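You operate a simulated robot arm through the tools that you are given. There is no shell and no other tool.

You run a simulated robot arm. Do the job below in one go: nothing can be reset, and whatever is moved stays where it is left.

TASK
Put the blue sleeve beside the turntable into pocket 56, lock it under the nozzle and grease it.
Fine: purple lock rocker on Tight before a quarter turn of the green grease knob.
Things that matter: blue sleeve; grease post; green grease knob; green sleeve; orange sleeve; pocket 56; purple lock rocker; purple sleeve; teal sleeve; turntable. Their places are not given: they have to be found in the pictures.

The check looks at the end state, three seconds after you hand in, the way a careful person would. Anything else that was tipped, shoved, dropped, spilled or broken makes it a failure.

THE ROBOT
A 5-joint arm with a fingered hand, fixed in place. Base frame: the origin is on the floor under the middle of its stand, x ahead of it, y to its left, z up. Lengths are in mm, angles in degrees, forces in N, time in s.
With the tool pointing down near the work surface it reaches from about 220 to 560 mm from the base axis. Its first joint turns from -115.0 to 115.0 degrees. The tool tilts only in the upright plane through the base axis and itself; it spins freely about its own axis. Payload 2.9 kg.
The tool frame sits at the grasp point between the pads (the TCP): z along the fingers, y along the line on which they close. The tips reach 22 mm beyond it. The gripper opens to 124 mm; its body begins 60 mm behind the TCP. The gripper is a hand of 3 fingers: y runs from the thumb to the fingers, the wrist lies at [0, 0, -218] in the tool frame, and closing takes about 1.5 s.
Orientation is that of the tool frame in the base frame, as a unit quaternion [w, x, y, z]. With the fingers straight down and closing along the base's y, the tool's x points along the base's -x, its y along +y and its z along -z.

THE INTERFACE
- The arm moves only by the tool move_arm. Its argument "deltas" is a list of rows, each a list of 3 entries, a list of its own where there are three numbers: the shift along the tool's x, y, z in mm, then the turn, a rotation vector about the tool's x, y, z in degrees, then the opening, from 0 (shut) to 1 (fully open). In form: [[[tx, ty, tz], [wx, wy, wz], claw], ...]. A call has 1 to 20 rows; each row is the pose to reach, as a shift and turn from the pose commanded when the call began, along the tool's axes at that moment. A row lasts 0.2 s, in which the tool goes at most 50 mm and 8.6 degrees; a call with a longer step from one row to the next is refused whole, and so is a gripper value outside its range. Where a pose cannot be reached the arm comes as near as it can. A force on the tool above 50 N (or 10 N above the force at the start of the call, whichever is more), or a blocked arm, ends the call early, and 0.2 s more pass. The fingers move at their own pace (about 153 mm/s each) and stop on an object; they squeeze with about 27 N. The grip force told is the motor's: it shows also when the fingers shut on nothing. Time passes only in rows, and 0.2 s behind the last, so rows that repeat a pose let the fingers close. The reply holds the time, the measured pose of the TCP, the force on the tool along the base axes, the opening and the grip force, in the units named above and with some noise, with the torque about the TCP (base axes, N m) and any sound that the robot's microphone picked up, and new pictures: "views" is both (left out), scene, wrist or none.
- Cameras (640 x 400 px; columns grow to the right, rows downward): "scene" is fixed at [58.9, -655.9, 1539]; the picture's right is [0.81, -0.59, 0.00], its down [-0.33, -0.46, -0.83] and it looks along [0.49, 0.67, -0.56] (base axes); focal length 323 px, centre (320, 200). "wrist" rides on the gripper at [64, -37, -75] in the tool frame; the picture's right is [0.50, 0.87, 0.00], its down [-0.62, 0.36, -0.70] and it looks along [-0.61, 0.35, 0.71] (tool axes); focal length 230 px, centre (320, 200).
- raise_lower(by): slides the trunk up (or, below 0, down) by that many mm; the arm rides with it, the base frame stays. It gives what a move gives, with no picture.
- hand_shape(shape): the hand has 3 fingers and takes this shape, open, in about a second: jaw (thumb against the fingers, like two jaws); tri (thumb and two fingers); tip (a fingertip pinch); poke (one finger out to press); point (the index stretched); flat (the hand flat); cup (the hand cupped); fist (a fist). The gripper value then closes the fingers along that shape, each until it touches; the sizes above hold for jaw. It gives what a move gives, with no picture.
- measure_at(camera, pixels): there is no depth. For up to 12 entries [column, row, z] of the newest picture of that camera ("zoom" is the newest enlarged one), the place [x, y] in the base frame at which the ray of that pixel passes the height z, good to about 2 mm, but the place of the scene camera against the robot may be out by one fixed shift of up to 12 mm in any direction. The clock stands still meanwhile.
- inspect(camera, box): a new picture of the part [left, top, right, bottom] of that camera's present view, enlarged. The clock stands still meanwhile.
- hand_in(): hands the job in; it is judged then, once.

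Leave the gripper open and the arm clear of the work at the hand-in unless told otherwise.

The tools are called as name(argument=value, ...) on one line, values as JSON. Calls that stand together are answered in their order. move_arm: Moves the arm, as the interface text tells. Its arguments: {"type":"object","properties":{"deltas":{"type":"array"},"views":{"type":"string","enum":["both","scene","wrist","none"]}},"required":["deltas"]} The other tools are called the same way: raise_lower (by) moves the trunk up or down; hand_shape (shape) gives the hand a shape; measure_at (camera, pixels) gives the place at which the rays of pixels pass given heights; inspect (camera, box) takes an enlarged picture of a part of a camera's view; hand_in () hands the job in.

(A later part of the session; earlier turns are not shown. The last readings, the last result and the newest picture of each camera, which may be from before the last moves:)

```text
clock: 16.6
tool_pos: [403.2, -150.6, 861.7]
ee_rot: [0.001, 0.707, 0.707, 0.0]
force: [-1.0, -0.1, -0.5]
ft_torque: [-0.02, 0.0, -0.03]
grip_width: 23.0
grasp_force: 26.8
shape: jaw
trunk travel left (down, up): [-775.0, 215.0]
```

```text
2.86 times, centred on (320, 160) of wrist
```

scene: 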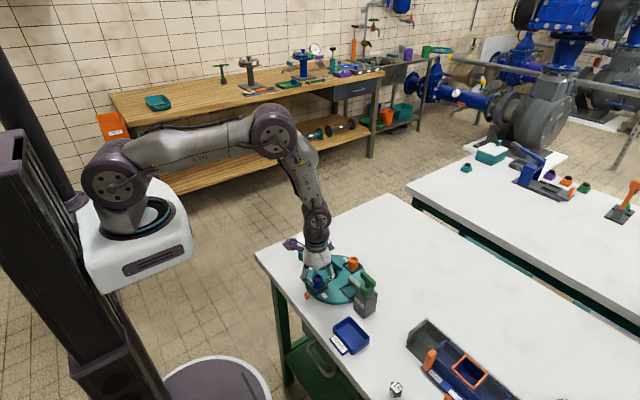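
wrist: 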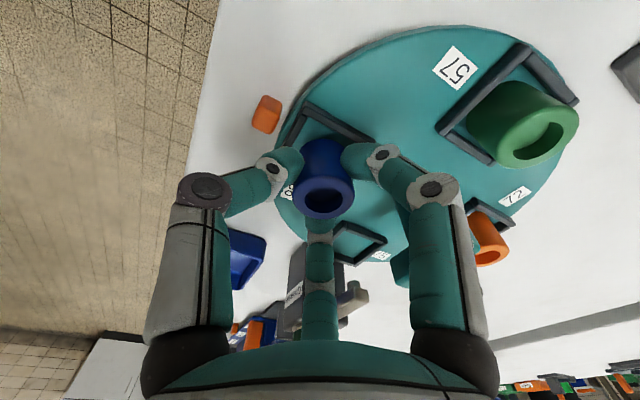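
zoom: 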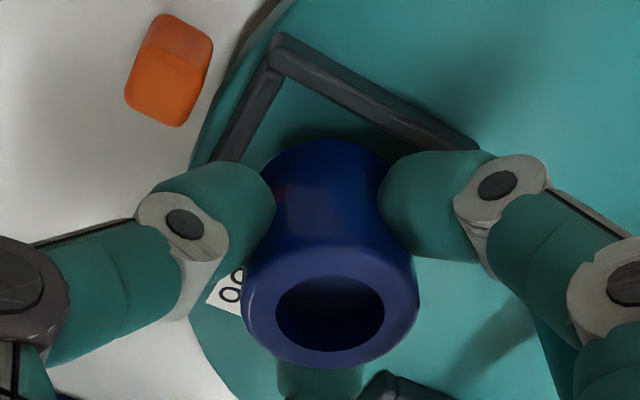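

Lined up inside the frame. Lowering slowly, checking the force.

move_arm(deltas=[[[0, 0, 4], [0, 0, 0], 0.1], [[0, 0, 7], [0, 0, 0], 0.1], [[0, 0, 8.5], [0, 0, 0], 0.1], [[0, 0, 8.5], [0, 0, 0], 0.1]], views="none")

move_arm(deltas=[[[0, 0, 1], [0, 0, 0], 0.1], [[0, 0, 1.5], [0, 0, 0], 0.1], [[0, 0, 1.5], [0, 0, 0], 0.1]], views="wrist")

```text
clock: 17.6
tool_pos: [402.0, -149.2, 853.5]
ee_rot: [-0.001, 0.707, 0.707, 0.0]
force: [-0.6, -0.4, 0.0]
ft_torque: [-0.01, 0.02, 0.05]
grip_width: 23.1
grasp_force: 26.7
shape: jaw
trunk travel left (down, up): [-775.0, 215.0]
```

```text
clock: 18.4
tool_pos: [402.1, -149.7, 852.9]
ee_rot: [0.0, 0.707, 0.707, 0.0]
force: [-0.3, 0.1, 3.0]
ft_torque: [-0.07, -0.05, 0.01]
grip_width: 23.2
grasp_force: 26.8
shape: jaw
trunk travel left (down, up): [-775.0, 215.0]
```

wrist: 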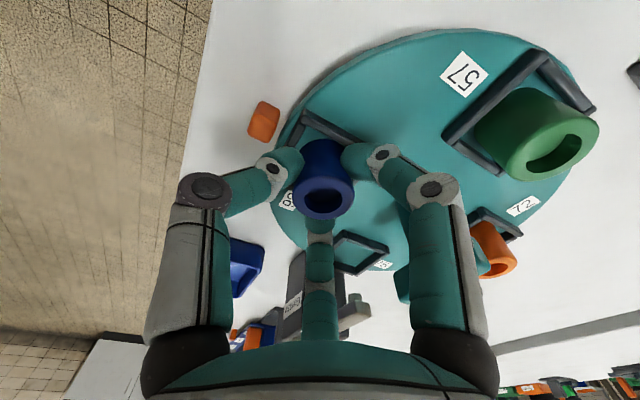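

A 3 N upward force appears with the sleeve bottom at z≈820 – the pocket floor. I'll check visually before opening.

inspect(camera="wrist", box=[260, 90, 380, 230])

inspect(camera="scene", box=[295, 260, 345, 310])

```text
2.86 times, centred on (320, 160) of wrist
```

zoom: 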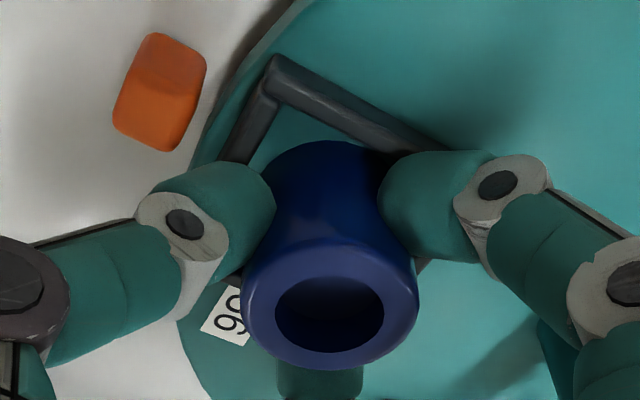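

```text
8.00 times, centred on (320, 285) of scene
```

zoom: 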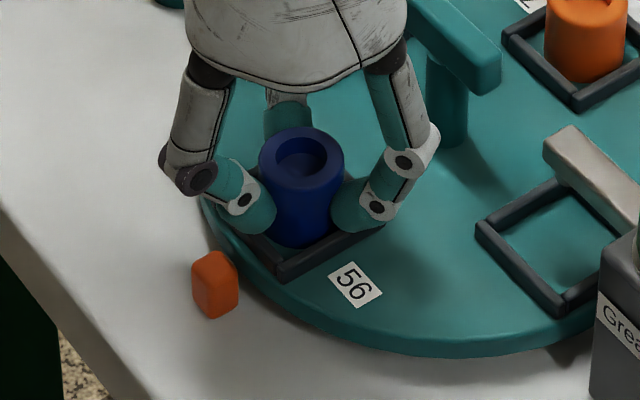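

The sleeve is inside the pocket frame. Opening gently, then lifting away.

move_arm(deltas=[[[0, 0, 0], [0, 0, 0], 0.22], [[0, 0, 0], [0, 0, 0], 0.28], [[0, 0, 0], [0, 0, 0], 0.36], [[0, 0, 0], [0, 0, 0], 0.42], [[0, 0, 0], [0, 0, 0], 0.45]], views="wrist")

move_arm(deltas=[[[0, 0, -10], [0, 0, 0], 0.45], [[0, 0, -30], [0, 0, 0], 0.45], [[0, 0, -60], [0, 0, 0], 0.45], [[0, 0, -90], [0, 0, 0], 0.45], [[0, 0, -110], [0, 0, 0], 0.45], [[0, 0, -110], [0, 0, 0], 0.45]])

inspect(camera="scene", box=[285, 230, 385, 310])

```text
clock: 19.6
tool_pos: [403.1, -150.0, 851.7]
ee_rot: [-0.001, 0.707, 0.707, 0.0]
force: [0.4, 1.6, 0.5]
ft_torque: [-0.01, 0.02, -0.03]
grip_width: 55.5
grasp_force: 0.0
shape: jaw
trunk travel left (down, up): [-775.0, 215.0]
```

wrist: 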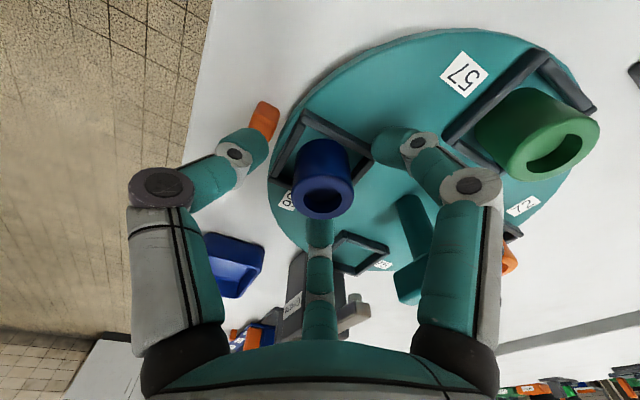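

```text
clock: 21.0
tool_pos: [404.2, -149.7, 962.4]
ee_rot: [0.0, 0.707, 0.707, 0.0]
force: [-0.5, -0.8, 0.3]
ft_torque: [0.05, 0.01, 0.02]
grip_width: 55.7
grasp_force: 0.0
shape: jaw
trunk travel left (down, up): [-775.0, 215.0]
```

scene: 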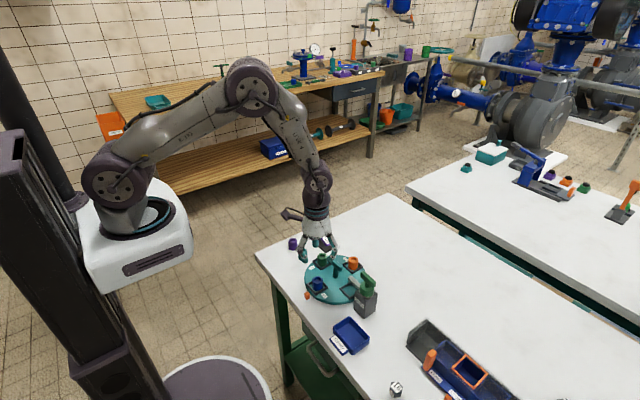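
wrist: 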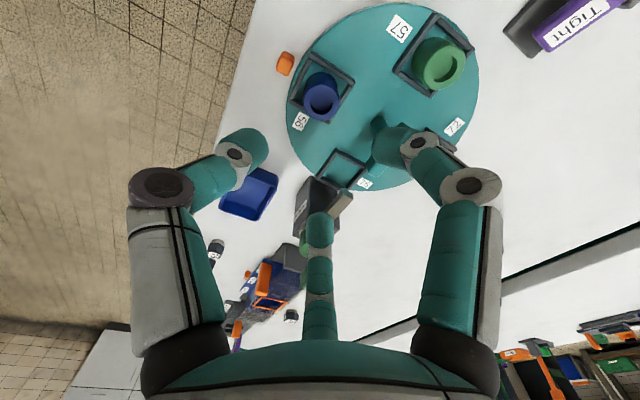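

```text
5.00 times, centred on (335, 270) of scene
```

zoom: 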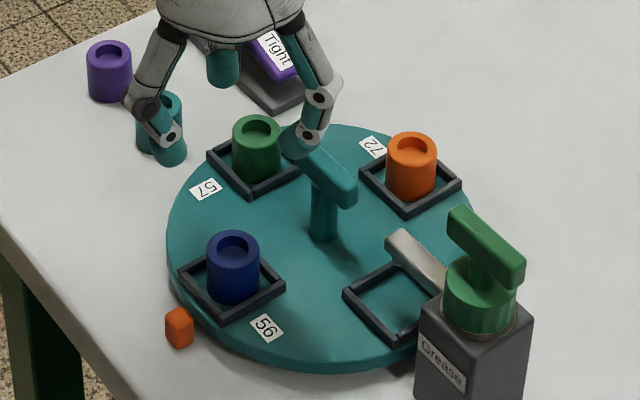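

Blue sleeve sits properly in pocket 56. Next, the rocker. I'll measure its parts in the scene view (Free end ≈ (315,229), Tight end ≈ (328,247), base corners).

measure_at(camera="scene", pixels=[[316, 228, 860], [327, 245, 830], [321, 237, 845], [313, 236, 800], [335, 248, 800], [308, 237, 805], [326, 251, 805]])

measure_at(camera="wrist", pixels=[[502, 27, 805], [550, 61, 805], [575, 22, 835]])

```text
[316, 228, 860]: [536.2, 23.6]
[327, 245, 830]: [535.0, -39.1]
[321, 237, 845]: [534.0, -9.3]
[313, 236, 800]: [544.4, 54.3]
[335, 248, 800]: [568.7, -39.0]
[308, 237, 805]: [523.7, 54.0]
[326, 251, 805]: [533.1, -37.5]
```

```text
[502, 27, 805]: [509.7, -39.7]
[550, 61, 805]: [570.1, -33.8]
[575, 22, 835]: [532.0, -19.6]
```

The rocker lies along y at x≈525: Tight end near y≈-40, Free end near y≈+22. I'll move above it with the hand closed to look.

move_arm(deltas=[[[25, 21, 0], [0, 0, 0], 0.3], [[55, 46, 0], [0, 0, 0], 0.1], [[85, 72, 0], [0, 0, 0], 0], [[115, 97, 0], [0, 0, 0], 0], [[135, 114, 0], [0, 0, 0], 0], [[145, 122, 0], [0, 0, 0], 0], [[145, 122, 0], [0, 0, 0], 0]])

inspect(camera="wrist", box=[220, 20, 420, 190])

```text
clock: 22.6
tool_pos: [526.2, -5.3, 962.0]
ee_rot: [-0.001, 0.707, 0.707, 0.0]
force: [-0.5, 0.5, 0.1]
ft_torque: [-0.04, 0.01, -0.03]
grip_width: 0.0
grasp_force: 26.7
shape: jaw
trunk travel left (down, up): [-775.0, 215.0]
```

scene: 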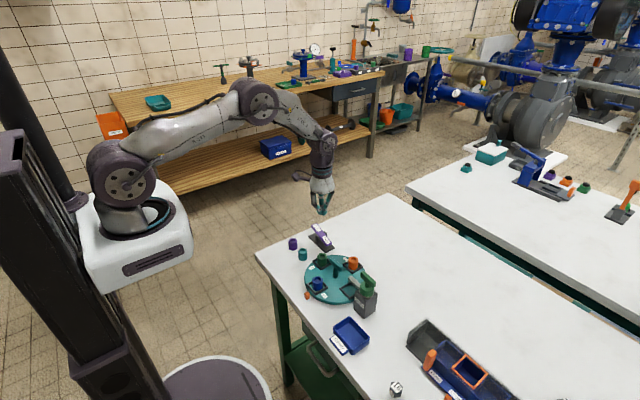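
wrist: 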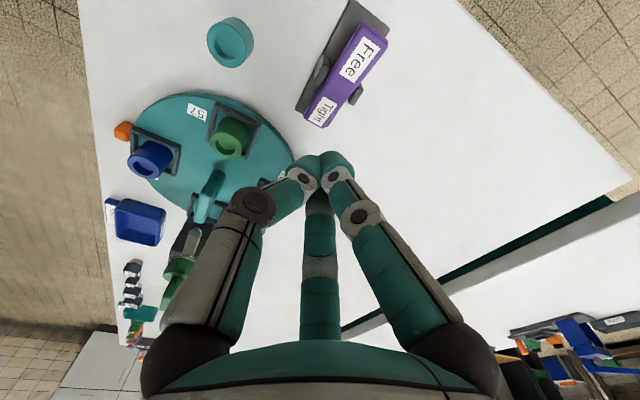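

```text
2.35 times, centred on (320, 105) of wrist
```

zoom: 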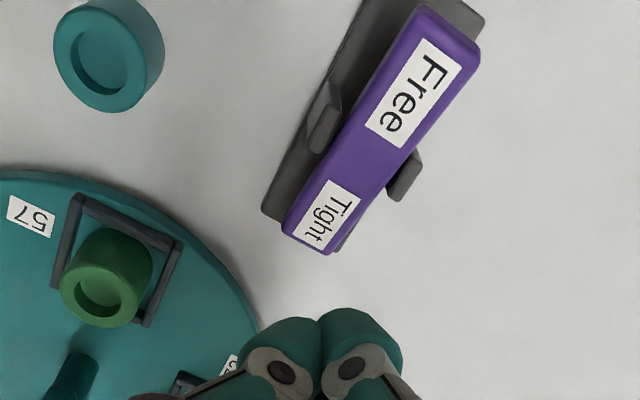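

measure_at(camera="zoom", pixels=[[450, 25, 850], [450, 25, 865], [308, 238, 825], [308, 238, 835], [375, 130, 845], [415, 95, 855], [330, 212, 835], [322, 85, 840], [405, 160, 840], [375, 0, 800], [265, 210, 803]])

inspect(camera="scene", box=[300, 215, 345, 255])

```text
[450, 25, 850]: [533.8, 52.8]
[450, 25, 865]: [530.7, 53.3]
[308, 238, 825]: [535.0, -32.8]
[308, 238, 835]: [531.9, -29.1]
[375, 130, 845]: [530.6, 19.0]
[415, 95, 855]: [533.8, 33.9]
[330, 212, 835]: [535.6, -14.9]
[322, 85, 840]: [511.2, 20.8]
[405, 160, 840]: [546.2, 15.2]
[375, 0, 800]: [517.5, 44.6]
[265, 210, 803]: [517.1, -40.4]
```

```text
10.00 times, centred on (322, 235) of scene
```

zoom: 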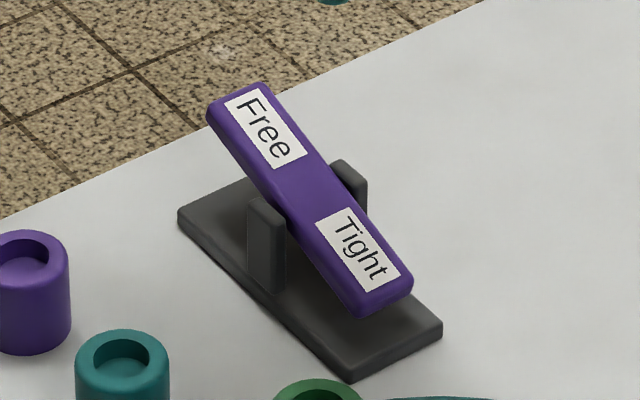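

measure_at(camera="scene", pixels=[[328.3, 244.3, 815], [328.3, 244.3, 825], [328.3, 244.3, 835], [313.6, 224.5, 855], [313.6, 224.5, 865], [313.6, 224.5, 875], [321, 234.5, 845], [324.5, 252.5, 805], [334, 247, 805], [308, 235.8, 805]])

measure_at(camera="wrist", pixels=[[313, 121, 815], [313, 121, 825], [313, 121, 835], [376, 27, 855], [376, 27, 865], [376, 27, 875], [343, 74, 845]])

```text
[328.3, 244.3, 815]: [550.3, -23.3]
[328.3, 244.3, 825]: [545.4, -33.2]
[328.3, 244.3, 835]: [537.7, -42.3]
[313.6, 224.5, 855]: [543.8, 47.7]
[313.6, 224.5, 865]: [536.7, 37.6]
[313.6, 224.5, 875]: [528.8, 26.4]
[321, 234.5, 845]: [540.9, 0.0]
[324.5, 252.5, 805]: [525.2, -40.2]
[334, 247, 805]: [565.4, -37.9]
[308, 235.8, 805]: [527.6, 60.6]
```

```text
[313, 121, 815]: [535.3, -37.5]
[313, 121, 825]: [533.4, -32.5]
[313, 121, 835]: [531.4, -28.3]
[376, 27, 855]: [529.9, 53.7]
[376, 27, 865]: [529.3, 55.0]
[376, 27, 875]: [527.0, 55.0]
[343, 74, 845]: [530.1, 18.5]
```

The rocker spans y −32 (Tight end, z 825) to +53 (Free end, z 851), centreline x≈532, pivot y≈10.5. I'll place the closed fingertips over the Free end at (531.5,45) and go down to just above it.

move_arm(deltas=[[[25, 3, 0], [0, 0, 0], 0], [[50, 6.5, 10], [0, 0, 0], 0], [[50, 6.5, 35], [0, 0, 0], 0], [[50, 6.5, 60], [0, 0, 0], 0], [[50, 6.5, 80], [0, 0, 0], 0], [[50, 6.5, 85], [0, 0, 0], 0], [[50, 6.5, 85], [0, 0, 0], 0]])

inspect(camera="scene", box=[285, 195, 355, 260])

inspect(camera="wrist", box=[220, 60, 440, 220])

```text
clock: 24.2
tool_pos: [531.0, 44.3, 877.0]
ee_rot: [0.001, 0.707, 0.708, 0.0]
force: [-0.5, 0.1, 0.3]
ft_torque: [-0.04, 0.0, 0.01]
grip_width: 0.0
grasp_force: 26.6
shape: jaw
trunk travel left (down, up): [-775.0, 215.0]
```

scene: 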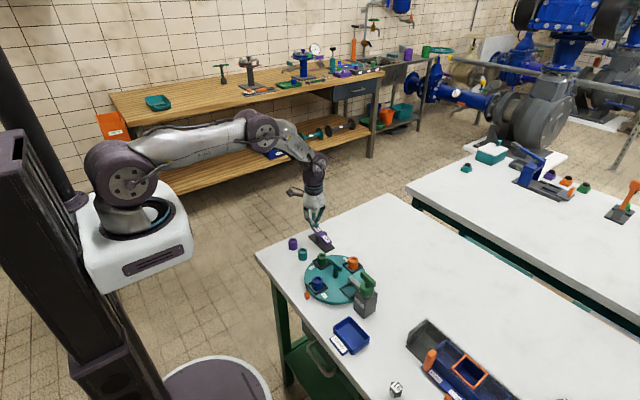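
wrist: 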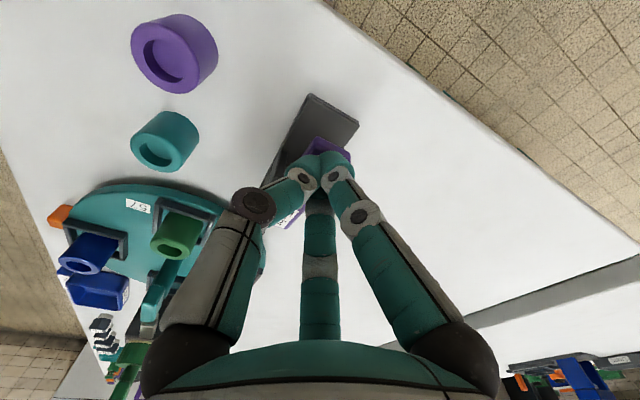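

```text
6.15 times, centred on (320, 228) of scene
```

zoom: 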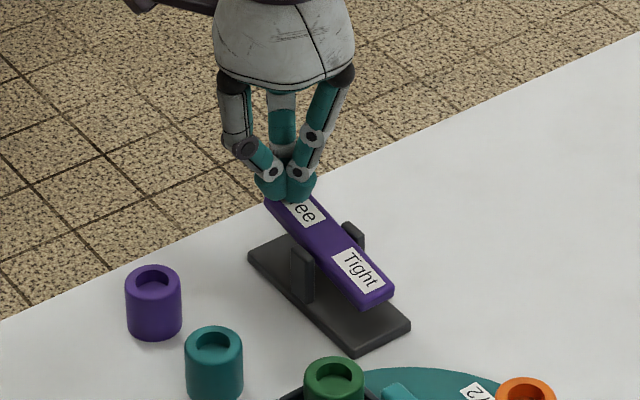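

```text
2.50 times, centred on (330, 140) of wrist
```

zoom: 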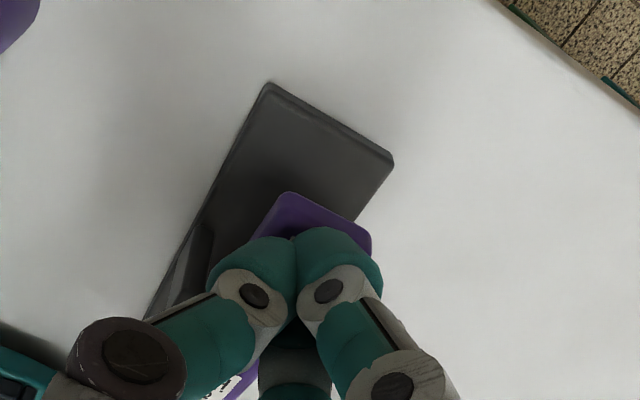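

The fingertips are right over the Free end. Pressing down gradually.

move_arm(deltas=[[[0, 0, 4], [0, 0, 0], 0], [[0, 0, 8], [0, 0, 0], 0], [[0, 0, 12], [0, 0, 0], 0], [[0, 0, 15], [0, 0, 0], 0], [[0, 0, 15], [0, 0, 0], 0]], views="scene")

inspect(camera="scene", box=[285, 195, 355, 260])

```text
clock: 25.4
tool_pos: [530.8, 45.9, 862.5]
ee_rot: [0.0, 0.707, 0.707, 0.001]
force: [0.4, 0.3, 0.7]
ft_torque: [0.04, 0.0, 0.0]
grip_width: 0.0
grasp_force: 26.8
shape: jaw
trunk travel left (down, up): [-775.0, 215.0]
```

scene: 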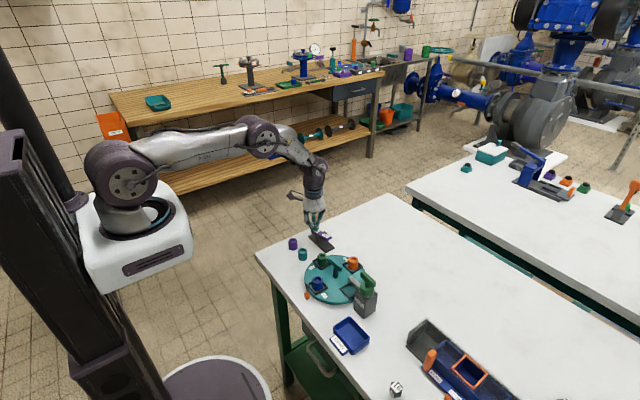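

```text
6.15 times, centred on (320, 228) of scene
```

zoom: 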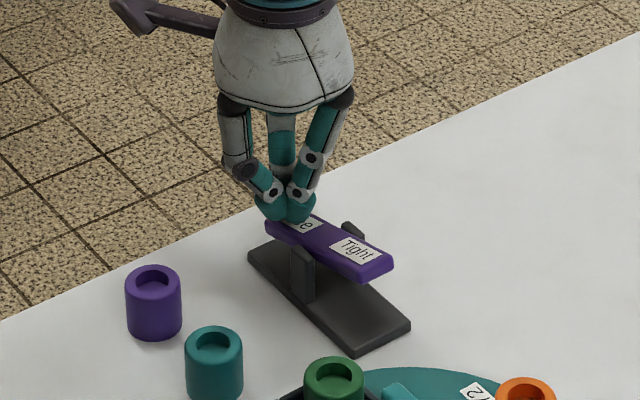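

The rocker is tilting with little force; the Tight end is rising. Pressing further to the end stop.

move_arm(deltas=[[[0, 0, 4], [0, 0, 0], 0], [[0, 0, 8], [0, 0, 0], 0], [[0, 0, 11], [0, 0, 0], 0], [[0, 0, 11], [0, 0, 0], 0]], views="scene")

inspect(camera="scene", box=[285, 195, 355, 260])

```text
clock: 26.2
tool_pos: [533.7, 46.3, 859.8]
ee_rot: [0.006, 0.707, 0.707, 0.006]
force: [-6.9, 2.2, 30.1]
ft_torque: [-0.17, 0.16, -0.04]
grip_width: 0.0
grasp_force: 27.0
shape: jaw
trunk travel left (down, up): [-775.0, 215.0]
stopped in row 3: the force on the tool passed its limit at 55 N (the readings are from after the stop); the commanded pose is now the measured one
```

scene: 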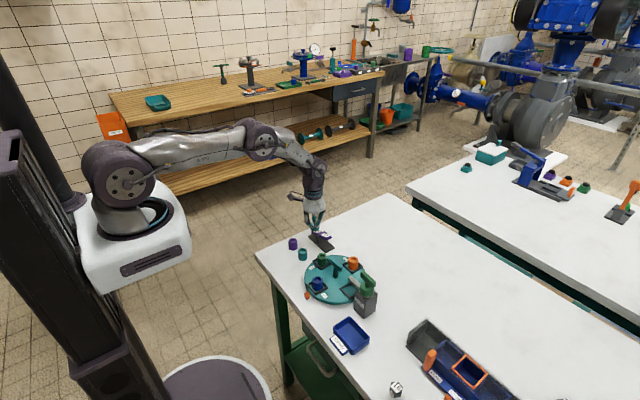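

```text
6.15 times, centred on (320, 228) of scene
```

zoom: 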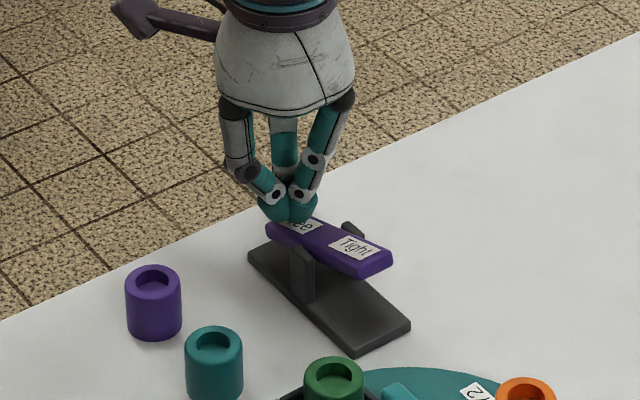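

The Free end reached its stop (limit stop ~55 N). Lifting off and looking at the rocker's position; also correcting the ~1° tilt the push caused.

move_arm(deltas=[[[0, 0, -10], [0, 0, 0], 0], [[0, 0, -35], [0.5, 0, 0], 0], [[0, 0, -65], [0.97, 0, 0], 0], [[0, 0, -90], [0.97, 0, 0], 0], [[0, 0, -90], [0.97, 0, 0], 0]])

inspect(camera="scene", box=[300, 215, 345, 255])

inspect(camera="wrist", box=[220, 20, 420, 190])

```text
clock: 27.4
tool_pos: [534.4, 45.4, 945.0]
ee_rot: [-0.003, 0.707, 0.707, -0.001]
force: [0.5, -0.3, -0.2]
ft_torque: [0.0, -0.03, 0.01]
grip_width: 0.0
grasp_force: 27.1
shape: jaw
trunk travel left (down, up): [-775.0, 215.0]
```

scene: 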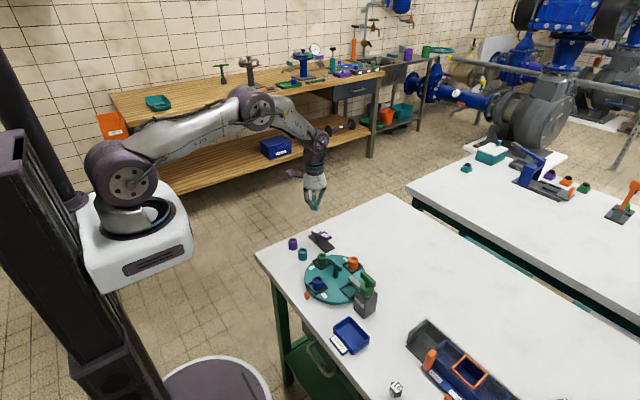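
wrist: 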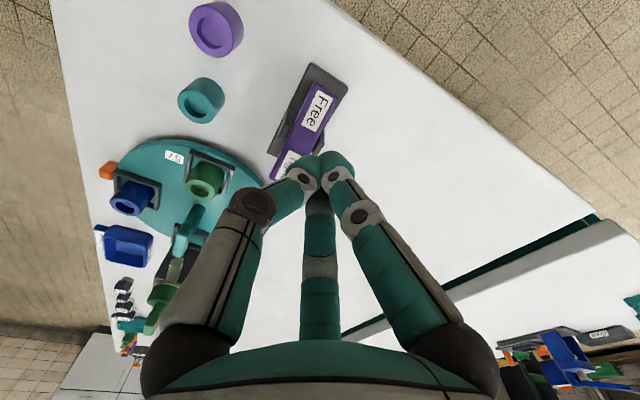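

```text
10.00 times, centred on (322, 235) of scene
```

zoom: 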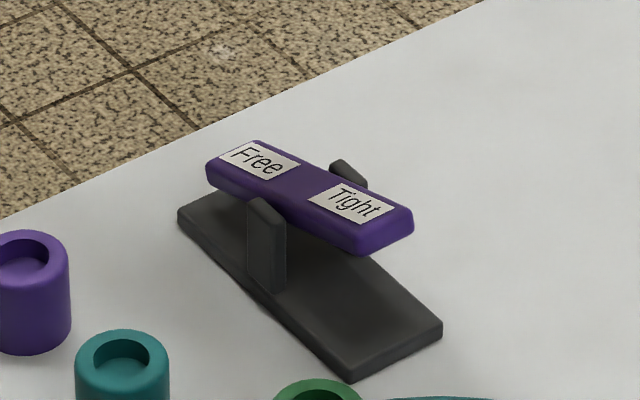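

```text
2.35 times, centred on (320, 105) of wrist
```

zoom: 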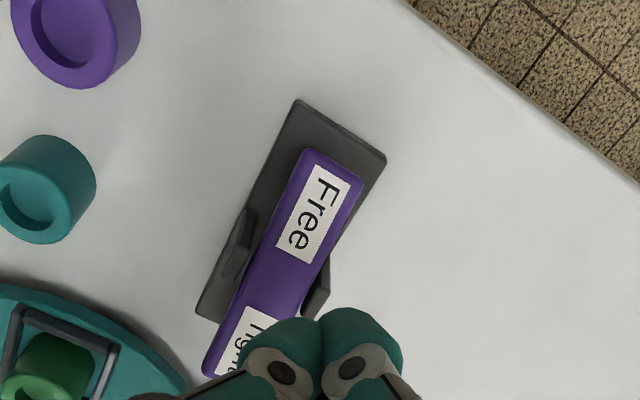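

The rocker has flipped: Free end down, Tight end up. Next I look at the turntable handle. I'll move the closed hand above the turntable centre at z≈960.

move_arm(deltas=[[[-35, -12, -5], [0, 0, 0], 0], [[-75, -25, -10], [0, 0, 0], 0], [[-115, -38, -15], [0, 0, 0], 0], [[-155, -52, -15], [0, 0, 0], 0], [[-185, -62, -15], [0, 0, 0], 0], [[-195, -65, -15], [-0.3, 0, 0], 0], [[-195, -65, -15], [-0.3, 0, 0], 0]])

inspect(camera="wrist", box=[220, 10, 420, 160])

```text
clock: 29.0
tool_pos: [470.0, -151.0, 960.3]
ee_rot: [-0.001, 0.707, 0.707, -0.001]
force: [0.4, -0.3, -0.3]
ft_torque: [0.03, -0.01, -0.02]
grip_width: 0.1
grasp_force: 26.5
shape: jaw
trunk travel left (down, up): [-775.0, 215.0]
```

scene: 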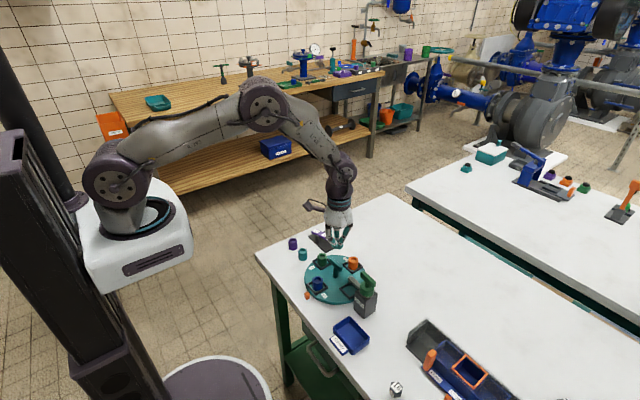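
wrist: 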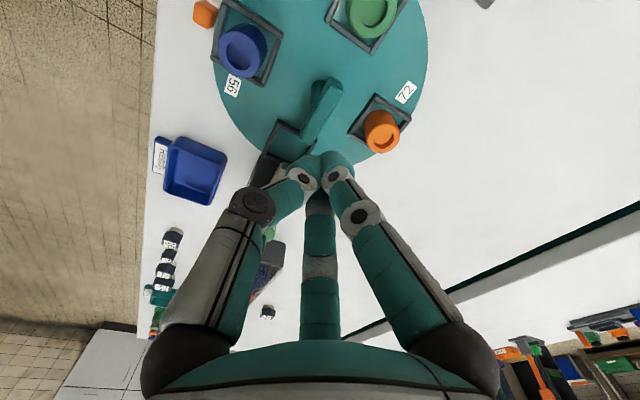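

```text
2.67 times, centred on (320, 85) of wrist
```

zoom: 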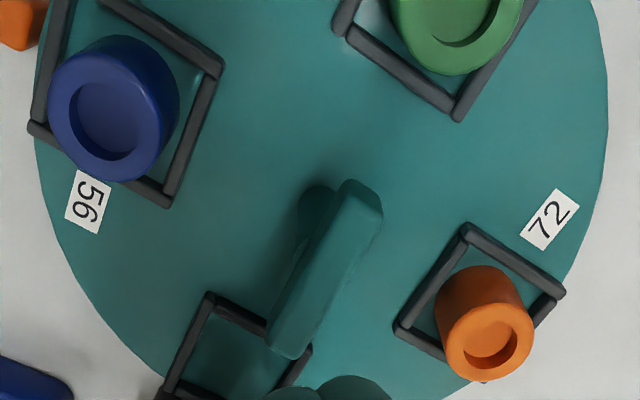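

measure_at(camera="zoom", pixels=[[363, 192, 870], [363, 192, 880], [284, 350, 870], [284, 350, 880], [318, 205, 820], [325, 271, 870], [325, 271, 880], [345, 271, 875], [305, 271, 875]])

inspect(camera="scene", box=[315, 240, 385, 310])

```text
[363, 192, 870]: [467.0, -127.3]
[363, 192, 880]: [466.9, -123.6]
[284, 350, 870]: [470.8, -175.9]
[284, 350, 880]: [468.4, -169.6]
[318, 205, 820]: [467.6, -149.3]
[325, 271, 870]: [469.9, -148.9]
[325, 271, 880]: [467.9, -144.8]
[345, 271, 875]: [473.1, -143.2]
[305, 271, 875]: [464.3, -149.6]
```

```text
5.71 times, centred on (350, 275) of scene
```

zoom: 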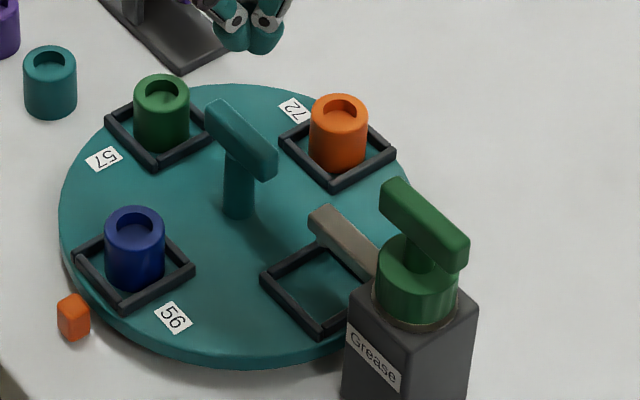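

measure_at(camera="scene", pixels=[[336.5, 263.3, 870], [336.5, 263.3, 880], [350, 276.75, 860], [350, 276.75, 870], [350, 276.75, 880], [368.4, 277.1, 900], [368.4, 277.1, 920], [368.4, 277.1, 940], [367, 285.5, 880], [367, 285.5, 900]])

```text
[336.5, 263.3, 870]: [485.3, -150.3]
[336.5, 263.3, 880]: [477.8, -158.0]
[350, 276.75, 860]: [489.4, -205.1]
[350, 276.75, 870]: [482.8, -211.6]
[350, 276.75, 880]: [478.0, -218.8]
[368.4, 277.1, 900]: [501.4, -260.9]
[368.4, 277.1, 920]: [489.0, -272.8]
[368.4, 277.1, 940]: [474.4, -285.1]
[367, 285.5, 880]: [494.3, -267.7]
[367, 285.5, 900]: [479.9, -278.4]
```

T-bar: centre ≈ (468.7,-150), along y, about 47 long, ~12 wide, top z≈874; nozzle top z≈870 with its tip ~60 mm from the table centre; sleeve tops z≈849. With TCP at 876 the fingertips (854) stay above the sleeves. I'll open to 60 mm and lower over the bar, stopping at 890 to check.

move_arm(deltas=[[[0.8, -0.8, 0], [0, 0, 0], 0.3], [[0.8, -0.8, 0], [0, 0, 0], 0.5], [[0.8, -0.8, 20], [0, 0, 0], 0.5], [[0.8, -0.8, 45], [0, 0, 0], 0.5], [[0.8, -0.8, 65], [0, 0, 0], 0.5], [[0.8, -0.8, 70], [0, 0, 0], 0.5], [[0.8, -0.8, 70], [0, 0, 0], 0.5]])

inspect(camera="wrist", box=[210, 80, 430, 240])

inspect(camera="scene", box=[300, 225, 390, 315])

```text
clock: 30.6
tool_pos: [468.7, -149.1, 890.9]
ee_rot: [-0.001, 0.708, 0.706, 0.0]
force: [0.0, -0.4, 0.9]
ft_torque: [-0.03, -0.03, 0.01]
grip_width: 61.6
grasp_force: 0.0
shape: jaw
trunk travel left (down, up): [-775.0, 215.0]
```

scene: 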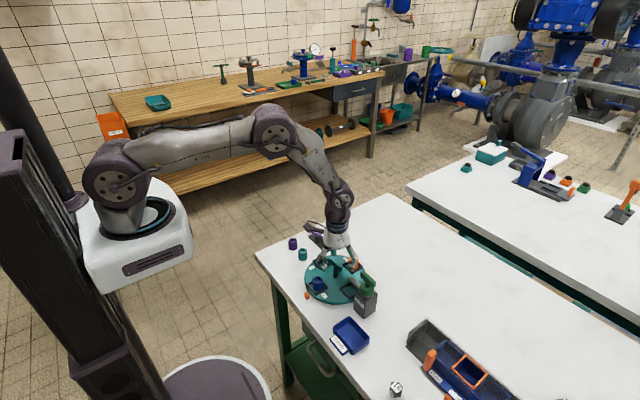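
wrist: 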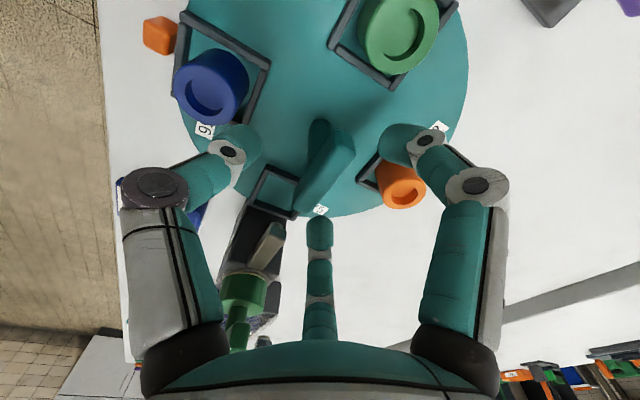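

```text
2.50 times, centred on (320, 160) of wrist
```

zoom: 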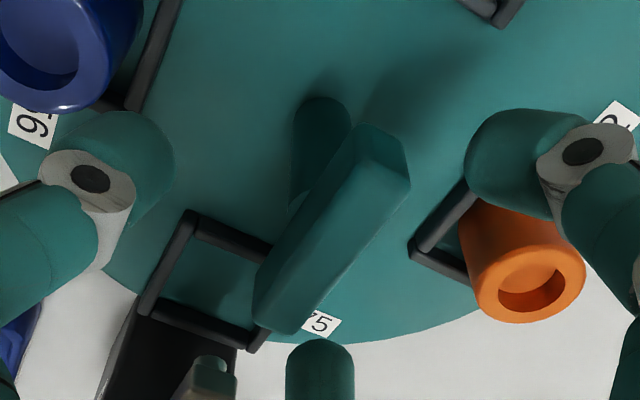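

```text
4.44 times, centred on (345, 270) of scene
```

zoom: 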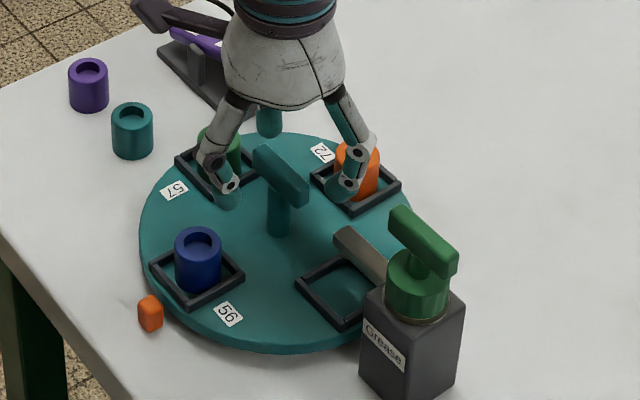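

measure_at(camera="wrist", pixels=[[345.5, 136, 874], [302, 209, 874], [324, 172, 874], [276.5, 228, 868], [274, 224, 870]])

inspect(camera="wrist", box=[200, 180, 340, 290])

```text
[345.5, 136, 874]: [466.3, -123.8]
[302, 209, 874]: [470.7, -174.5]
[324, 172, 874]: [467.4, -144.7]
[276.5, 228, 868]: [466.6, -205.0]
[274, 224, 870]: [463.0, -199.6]
```

```text
3.64 times, centred on (270, 235) of wrist
```

zoom: 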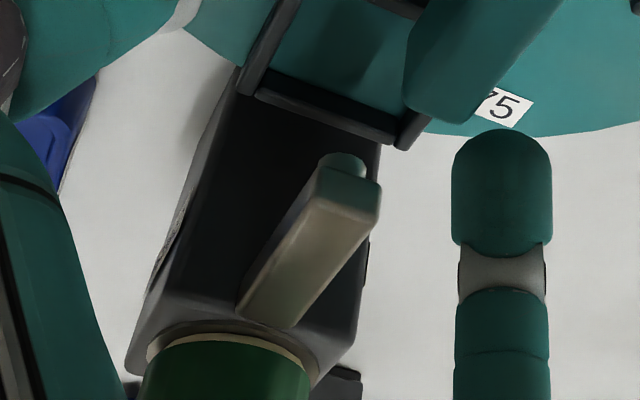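

The bar is centred between thumb and fingers, and the nozzle end (y≈−204) is ~10+ mm clear of the nearest finger. Lowering 14 mm to TCP 876 and closing on the bar.

move_arm(deltas=[[[0, 0, 7], [0, 0, 0], 0.5], [[0, 0, 14], [0, 0, 0], 0.5], [[0, 0, 14], [0, 0, 0], 0.5]], views="none")

move_arm(deltas=[[[0, 0, 0], [0, 0, 0], 0.4], [[0, 0, 0], [0, 0, 0], 0.3], [[0, 0, 0], [0, 0, 0], 0.2], [[0, 0, 0], [0, 0, 0], 0.1], [[0, 0, 0], [0, 0, 0], 0], [[0, 0, 0], [0, 0, 0], 0], [[0, 0, 0], [0, 0, 0], 0]])

inspect(camera="wrist", box=[210, 80, 430, 240])

inspect(camera="scene", box=[300, 225, 390, 315])

```text
clock: 31.4
tool_pos: [467.4, -147.7, 876.4]
ee_rot: [0.0, 0.707, 0.707, 0.0]
force: [-0.3, -0.2, 0.7]
ft_torque: [0.0, 0.01, 0.01]
grip_width: 61.5
grasp_force: 0.1
shape: jaw
trunk travel left (down, up): [-775.0, 215.0]
```

```text
clock: 33.0
tool_pos: [471.5, -148.6, 875.6]
ee_rot: [-0.002, 0.707, 0.707, -0.001]
force: [15.4, 2.1, -6.3]
ft_torque: [-0.01, -0.1, -0.02]
grip_width: 14.2
grasp_force: 27.4
shape: jaw
trunk travel left (down, up): [-775.0, 215.0]
```

scene: 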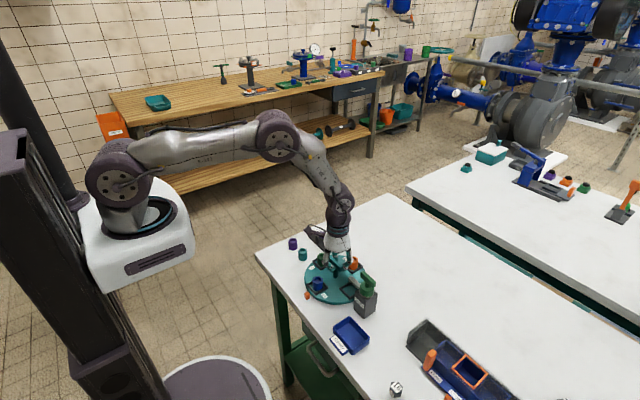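
wrist: 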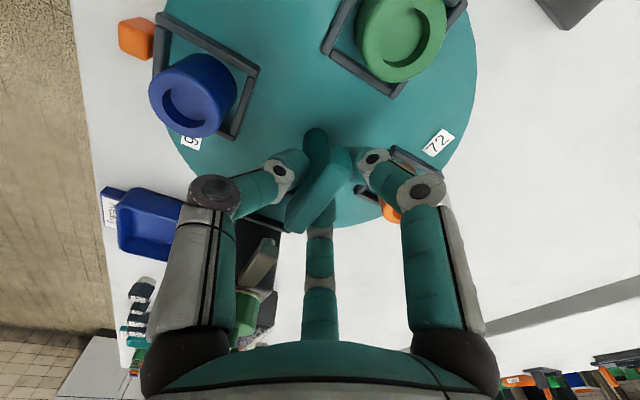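

```text
2.50 times, centred on (320, 160) of wrist
```

zoom: 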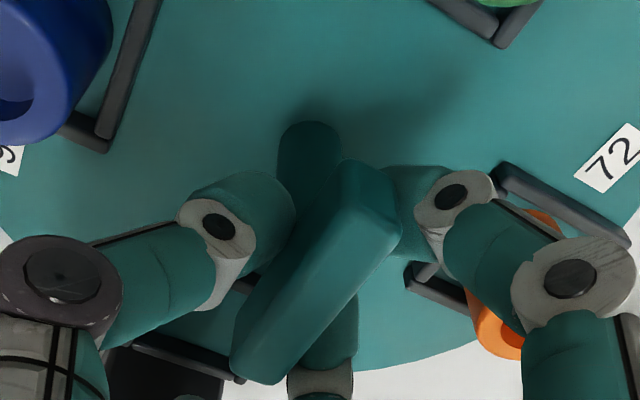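

```text
4.44 times, centred on (345, 270) of scene
```

zoom: 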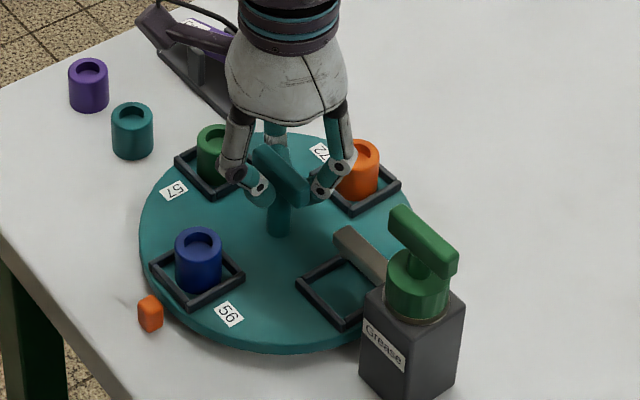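

The bar is gripped between thumb and the two fingers (width 14). The tool is pulled ~3 mm in +x, so I'll ease that offset and turn the handle a first 15° counter-clockwise (tool −z spin) to see whether the table is free.

move_arm(deltas=[[[-0.6, 2, 0], [0, 0, 0], 0], [[-1.2, 3.5, 0], [0, 0, 0], 0], [[-1, 3.9, 0], [0, 0, -5], 0], [[-0.8, 3.9, 0], [0, 0, -10], 0], [[-0.5, 3.8, 0], [0, 0, -15], 0], [[-0.5, 3.8, 0], [0, 0, -15], 0]])

inspect(camera="scene", box=[300, 225, 390, 315])

```text
clock: 34.4
tool_pos: [473.5, -149.0, 876.3]
ee_rot: [-0.002, 0.608, 0.794, -0.001]
force: [5.7, 6.9, -6.6]
ft_torque: [0.07, 0.04, -0.05]
grip_width: 12.7
grasp_force: 26.6
shape: jaw
trunk travel left (down, up): [-775.0, 215.0]
```

scene: 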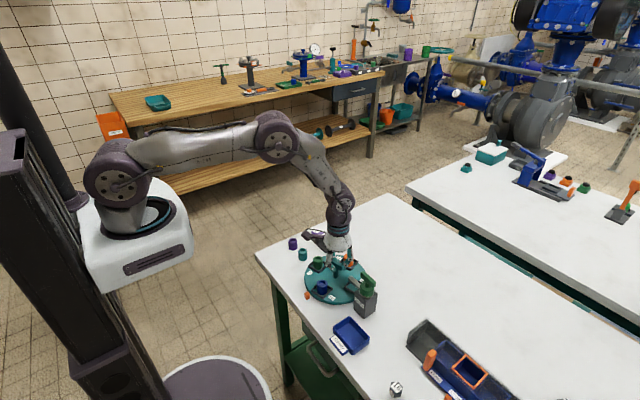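
wrist: 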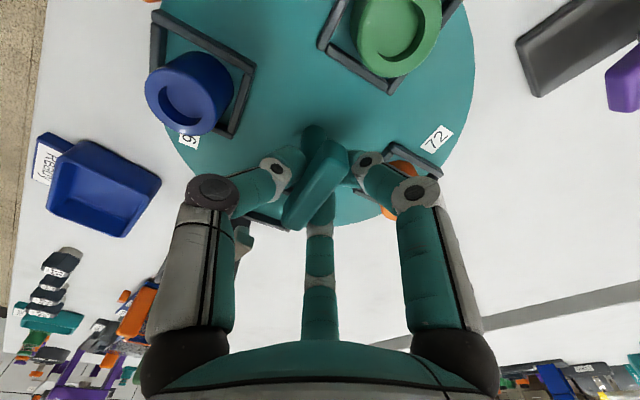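

```text
4.44 times, centred on (345, 270) of scene
```

zoom: 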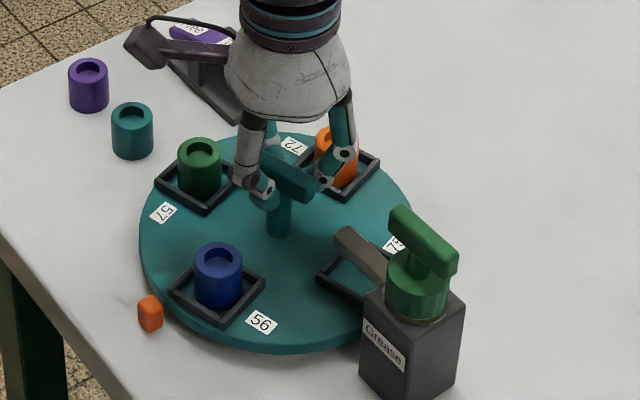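

The table turns freely with the hand (pocket 56 is moving toward the nozzle). Continuing the turn to ~60°, then I'll check clearances.

move_arm(deltas=[[[0.3, -0.1, 0], [0, 0, -6], 0], [[0.6, -0.2, 0], [0, 0, -12], 0], [[0.85, -0.35, 0], [0, 0, -18], 0], [[1.1, -0.5, 0], [0, 0, -24], 0], [[1.4, -0.65, 0], [0, 0, -30], 0], [[1.65, -0.85, 0], [0, 0, -36], 0], [[1.85, -1.1, 0], [0, 0, -42], 0], [[1.95, -1.2, 0], [0, 0, -45], 0], [[1.95, -1.2, 0], [0, 0, -45], 0]])

inspect(camera="scene", box=[300, 225, 390, 315])

inspect(camera="wrist", box=[130, 60, 450, 260])

```text
clock: 36.4
tool_pos: [471.8, -146.3, 876.0]
ee_rot: [-0.002, 0.259, 0.966, -0.001]
force: [-1.8, 10.7, -9.0]
ft_torque: [0.1, 0.09, -0.09]
grip_width: 12.7
grasp_force: 26.8
shape: jaw
trunk travel left (down, up): [-775.0, 215.0]
```

scene: 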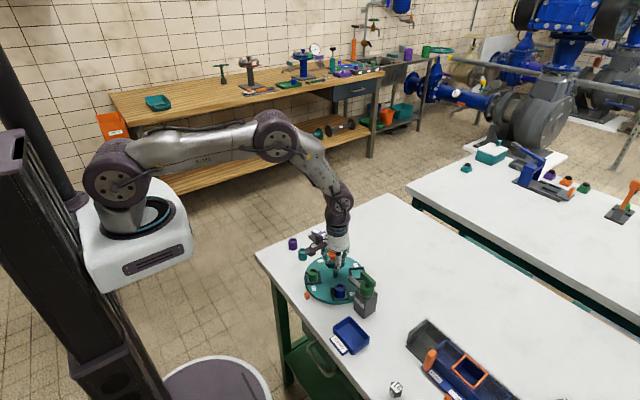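
wrist: 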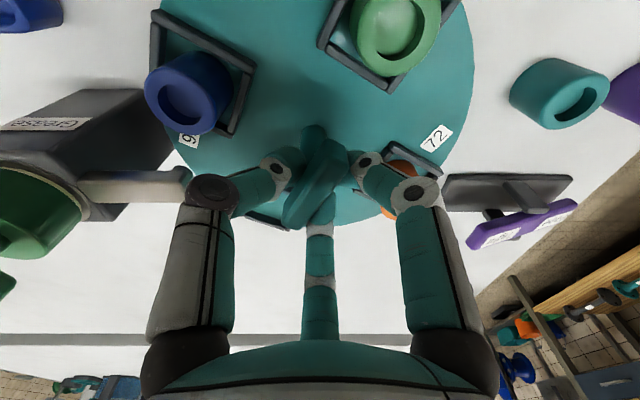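

```text
4.44 times, centred on (345, 270) of scene
```

zoom: 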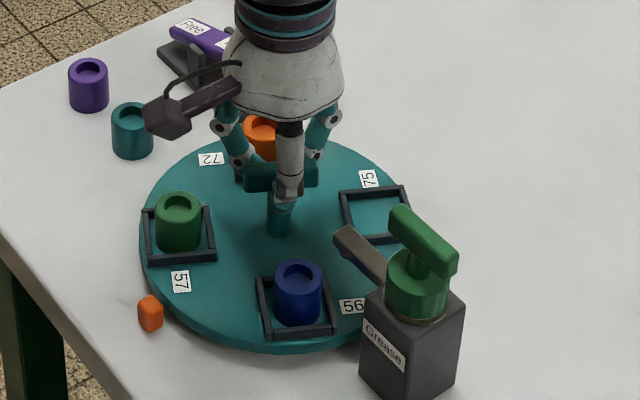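

```text
2.00 times, centred on (290, 160) of wrist
```

zoom: 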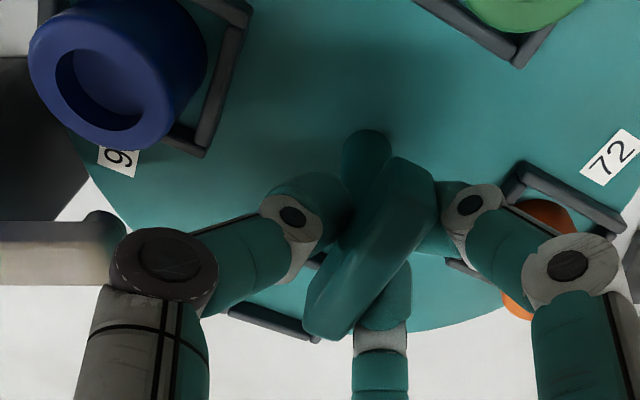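

All clear; the blue sleeve is heading under the nozzle. Turning the remaining 30°.

move_arm(deltas=[[[0.8, 0.5, 0], [0, 0, -6], 0], [[1.5, 0.9, 0], [0, 0, -12], 0], [[2.1, 0.9, 0], [0, 0, -18], 0], [[2.6, 0.7, 0], [0, 0, -23], 0], [[3, 0.5, 0], [0, 0, -27], 0], [[3.2, 0.45, 0], [0, 0, -30], 0], [[3.2, 0.45, 0], [0, 0, -30], 0]])

inspect(camera="scene", box=[300, 225, 390, 315])

inspect(camera="wrist", box=[60, 20, 380, 220])

```text
clock: 38.0
tool_pos: [469.2, -145.9, 876.3]
ee_rot: [-0.001, 0.0, 1.0, 0.0]
force: [-3.3, 3.3, -8.9]
ft_torque: [-0.08, 0.04, -0.06]
grip_width: 12.5
grasp_force: 27.2
shape: jaw
trunk travel left (down, up): [-775.0, 215.0]
```

scene: 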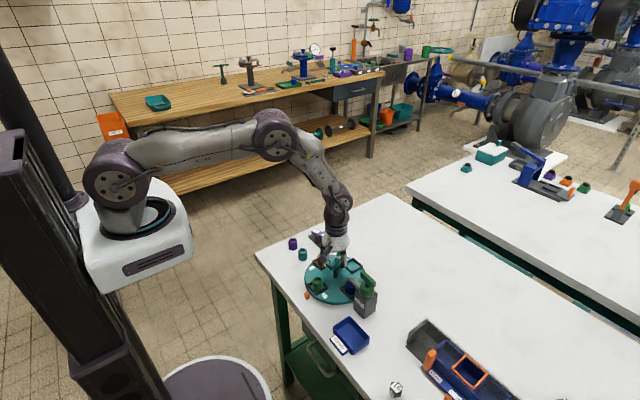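
wrist: 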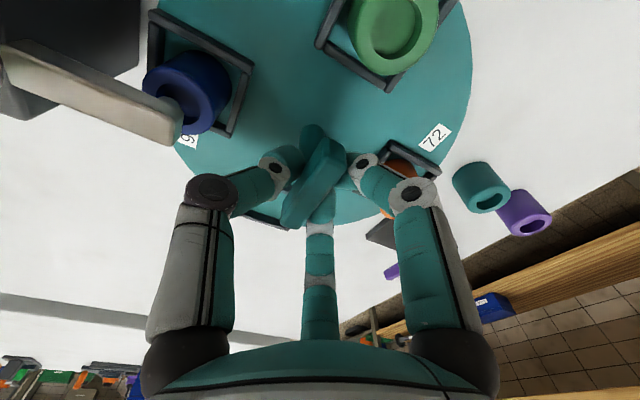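

```text
4.44 times, centred on (345, 270) of scene
```

zoom: 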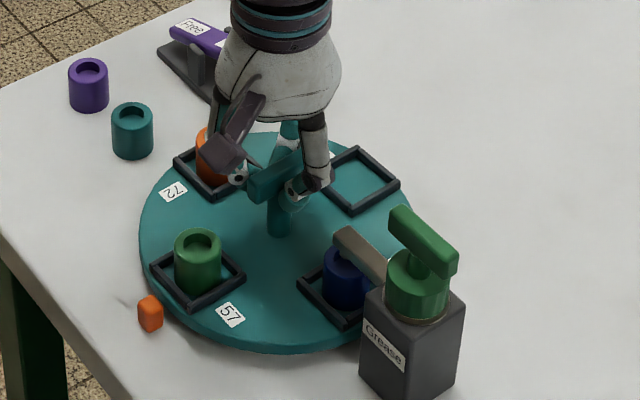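

```text
2.00 times, centred on (220, 120) of wrist
```

zoom: 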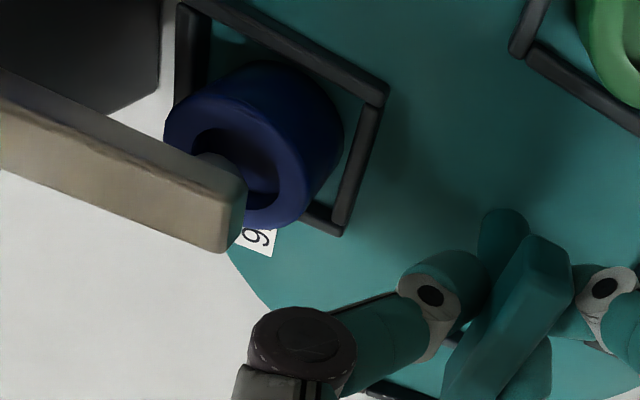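

Pocket 56 with the blue sleeve appears under the nozzle. I'll compare the frame positions closely with the starting pose to judge the exact angle.

inspect(camera="scene", box=[295, 250, 375, 310])

inspect(camera="wrist", box=[120, 0, 270, 150])

```text
6.67 times, centred on (335, 280) of scene
```

zoom: 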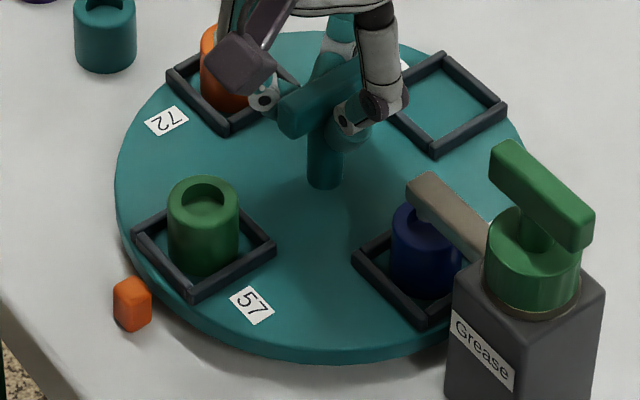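

```text
2.67 times, centred on (195, 75) of wrist
```

zoom: 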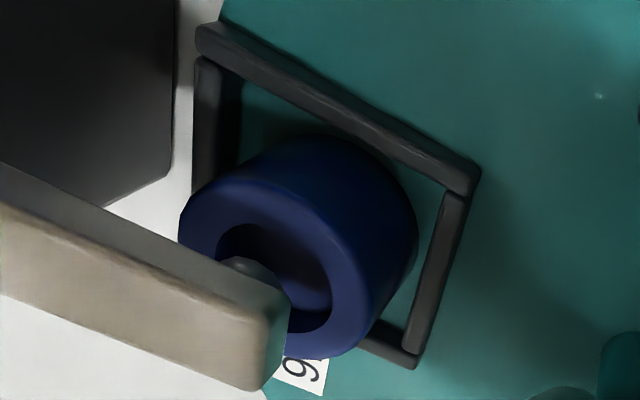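

measure_at(camera="wrist", pixels=[[150.5, 10, 825], [255, 65, 825], [229.5, 137, 825], [168.7, 100.5, 855], [168.7, 100.5, 860], [178, 105, 849], [175, 143, 868], [182, 117, 868], [315, 160, 874]])

measure_at(camera="scene", pixels=[[306.95, 285.25, 825], [315.95, 295, 825], [328.4, 286.75, 825]])

```text
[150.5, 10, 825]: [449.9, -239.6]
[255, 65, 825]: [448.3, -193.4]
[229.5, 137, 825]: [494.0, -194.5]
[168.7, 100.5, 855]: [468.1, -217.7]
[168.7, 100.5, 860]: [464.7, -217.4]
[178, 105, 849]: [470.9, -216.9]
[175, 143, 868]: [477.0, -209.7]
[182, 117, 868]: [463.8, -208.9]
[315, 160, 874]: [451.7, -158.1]
```

```text
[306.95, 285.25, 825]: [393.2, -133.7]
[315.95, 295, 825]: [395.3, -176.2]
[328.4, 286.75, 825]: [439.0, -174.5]
```

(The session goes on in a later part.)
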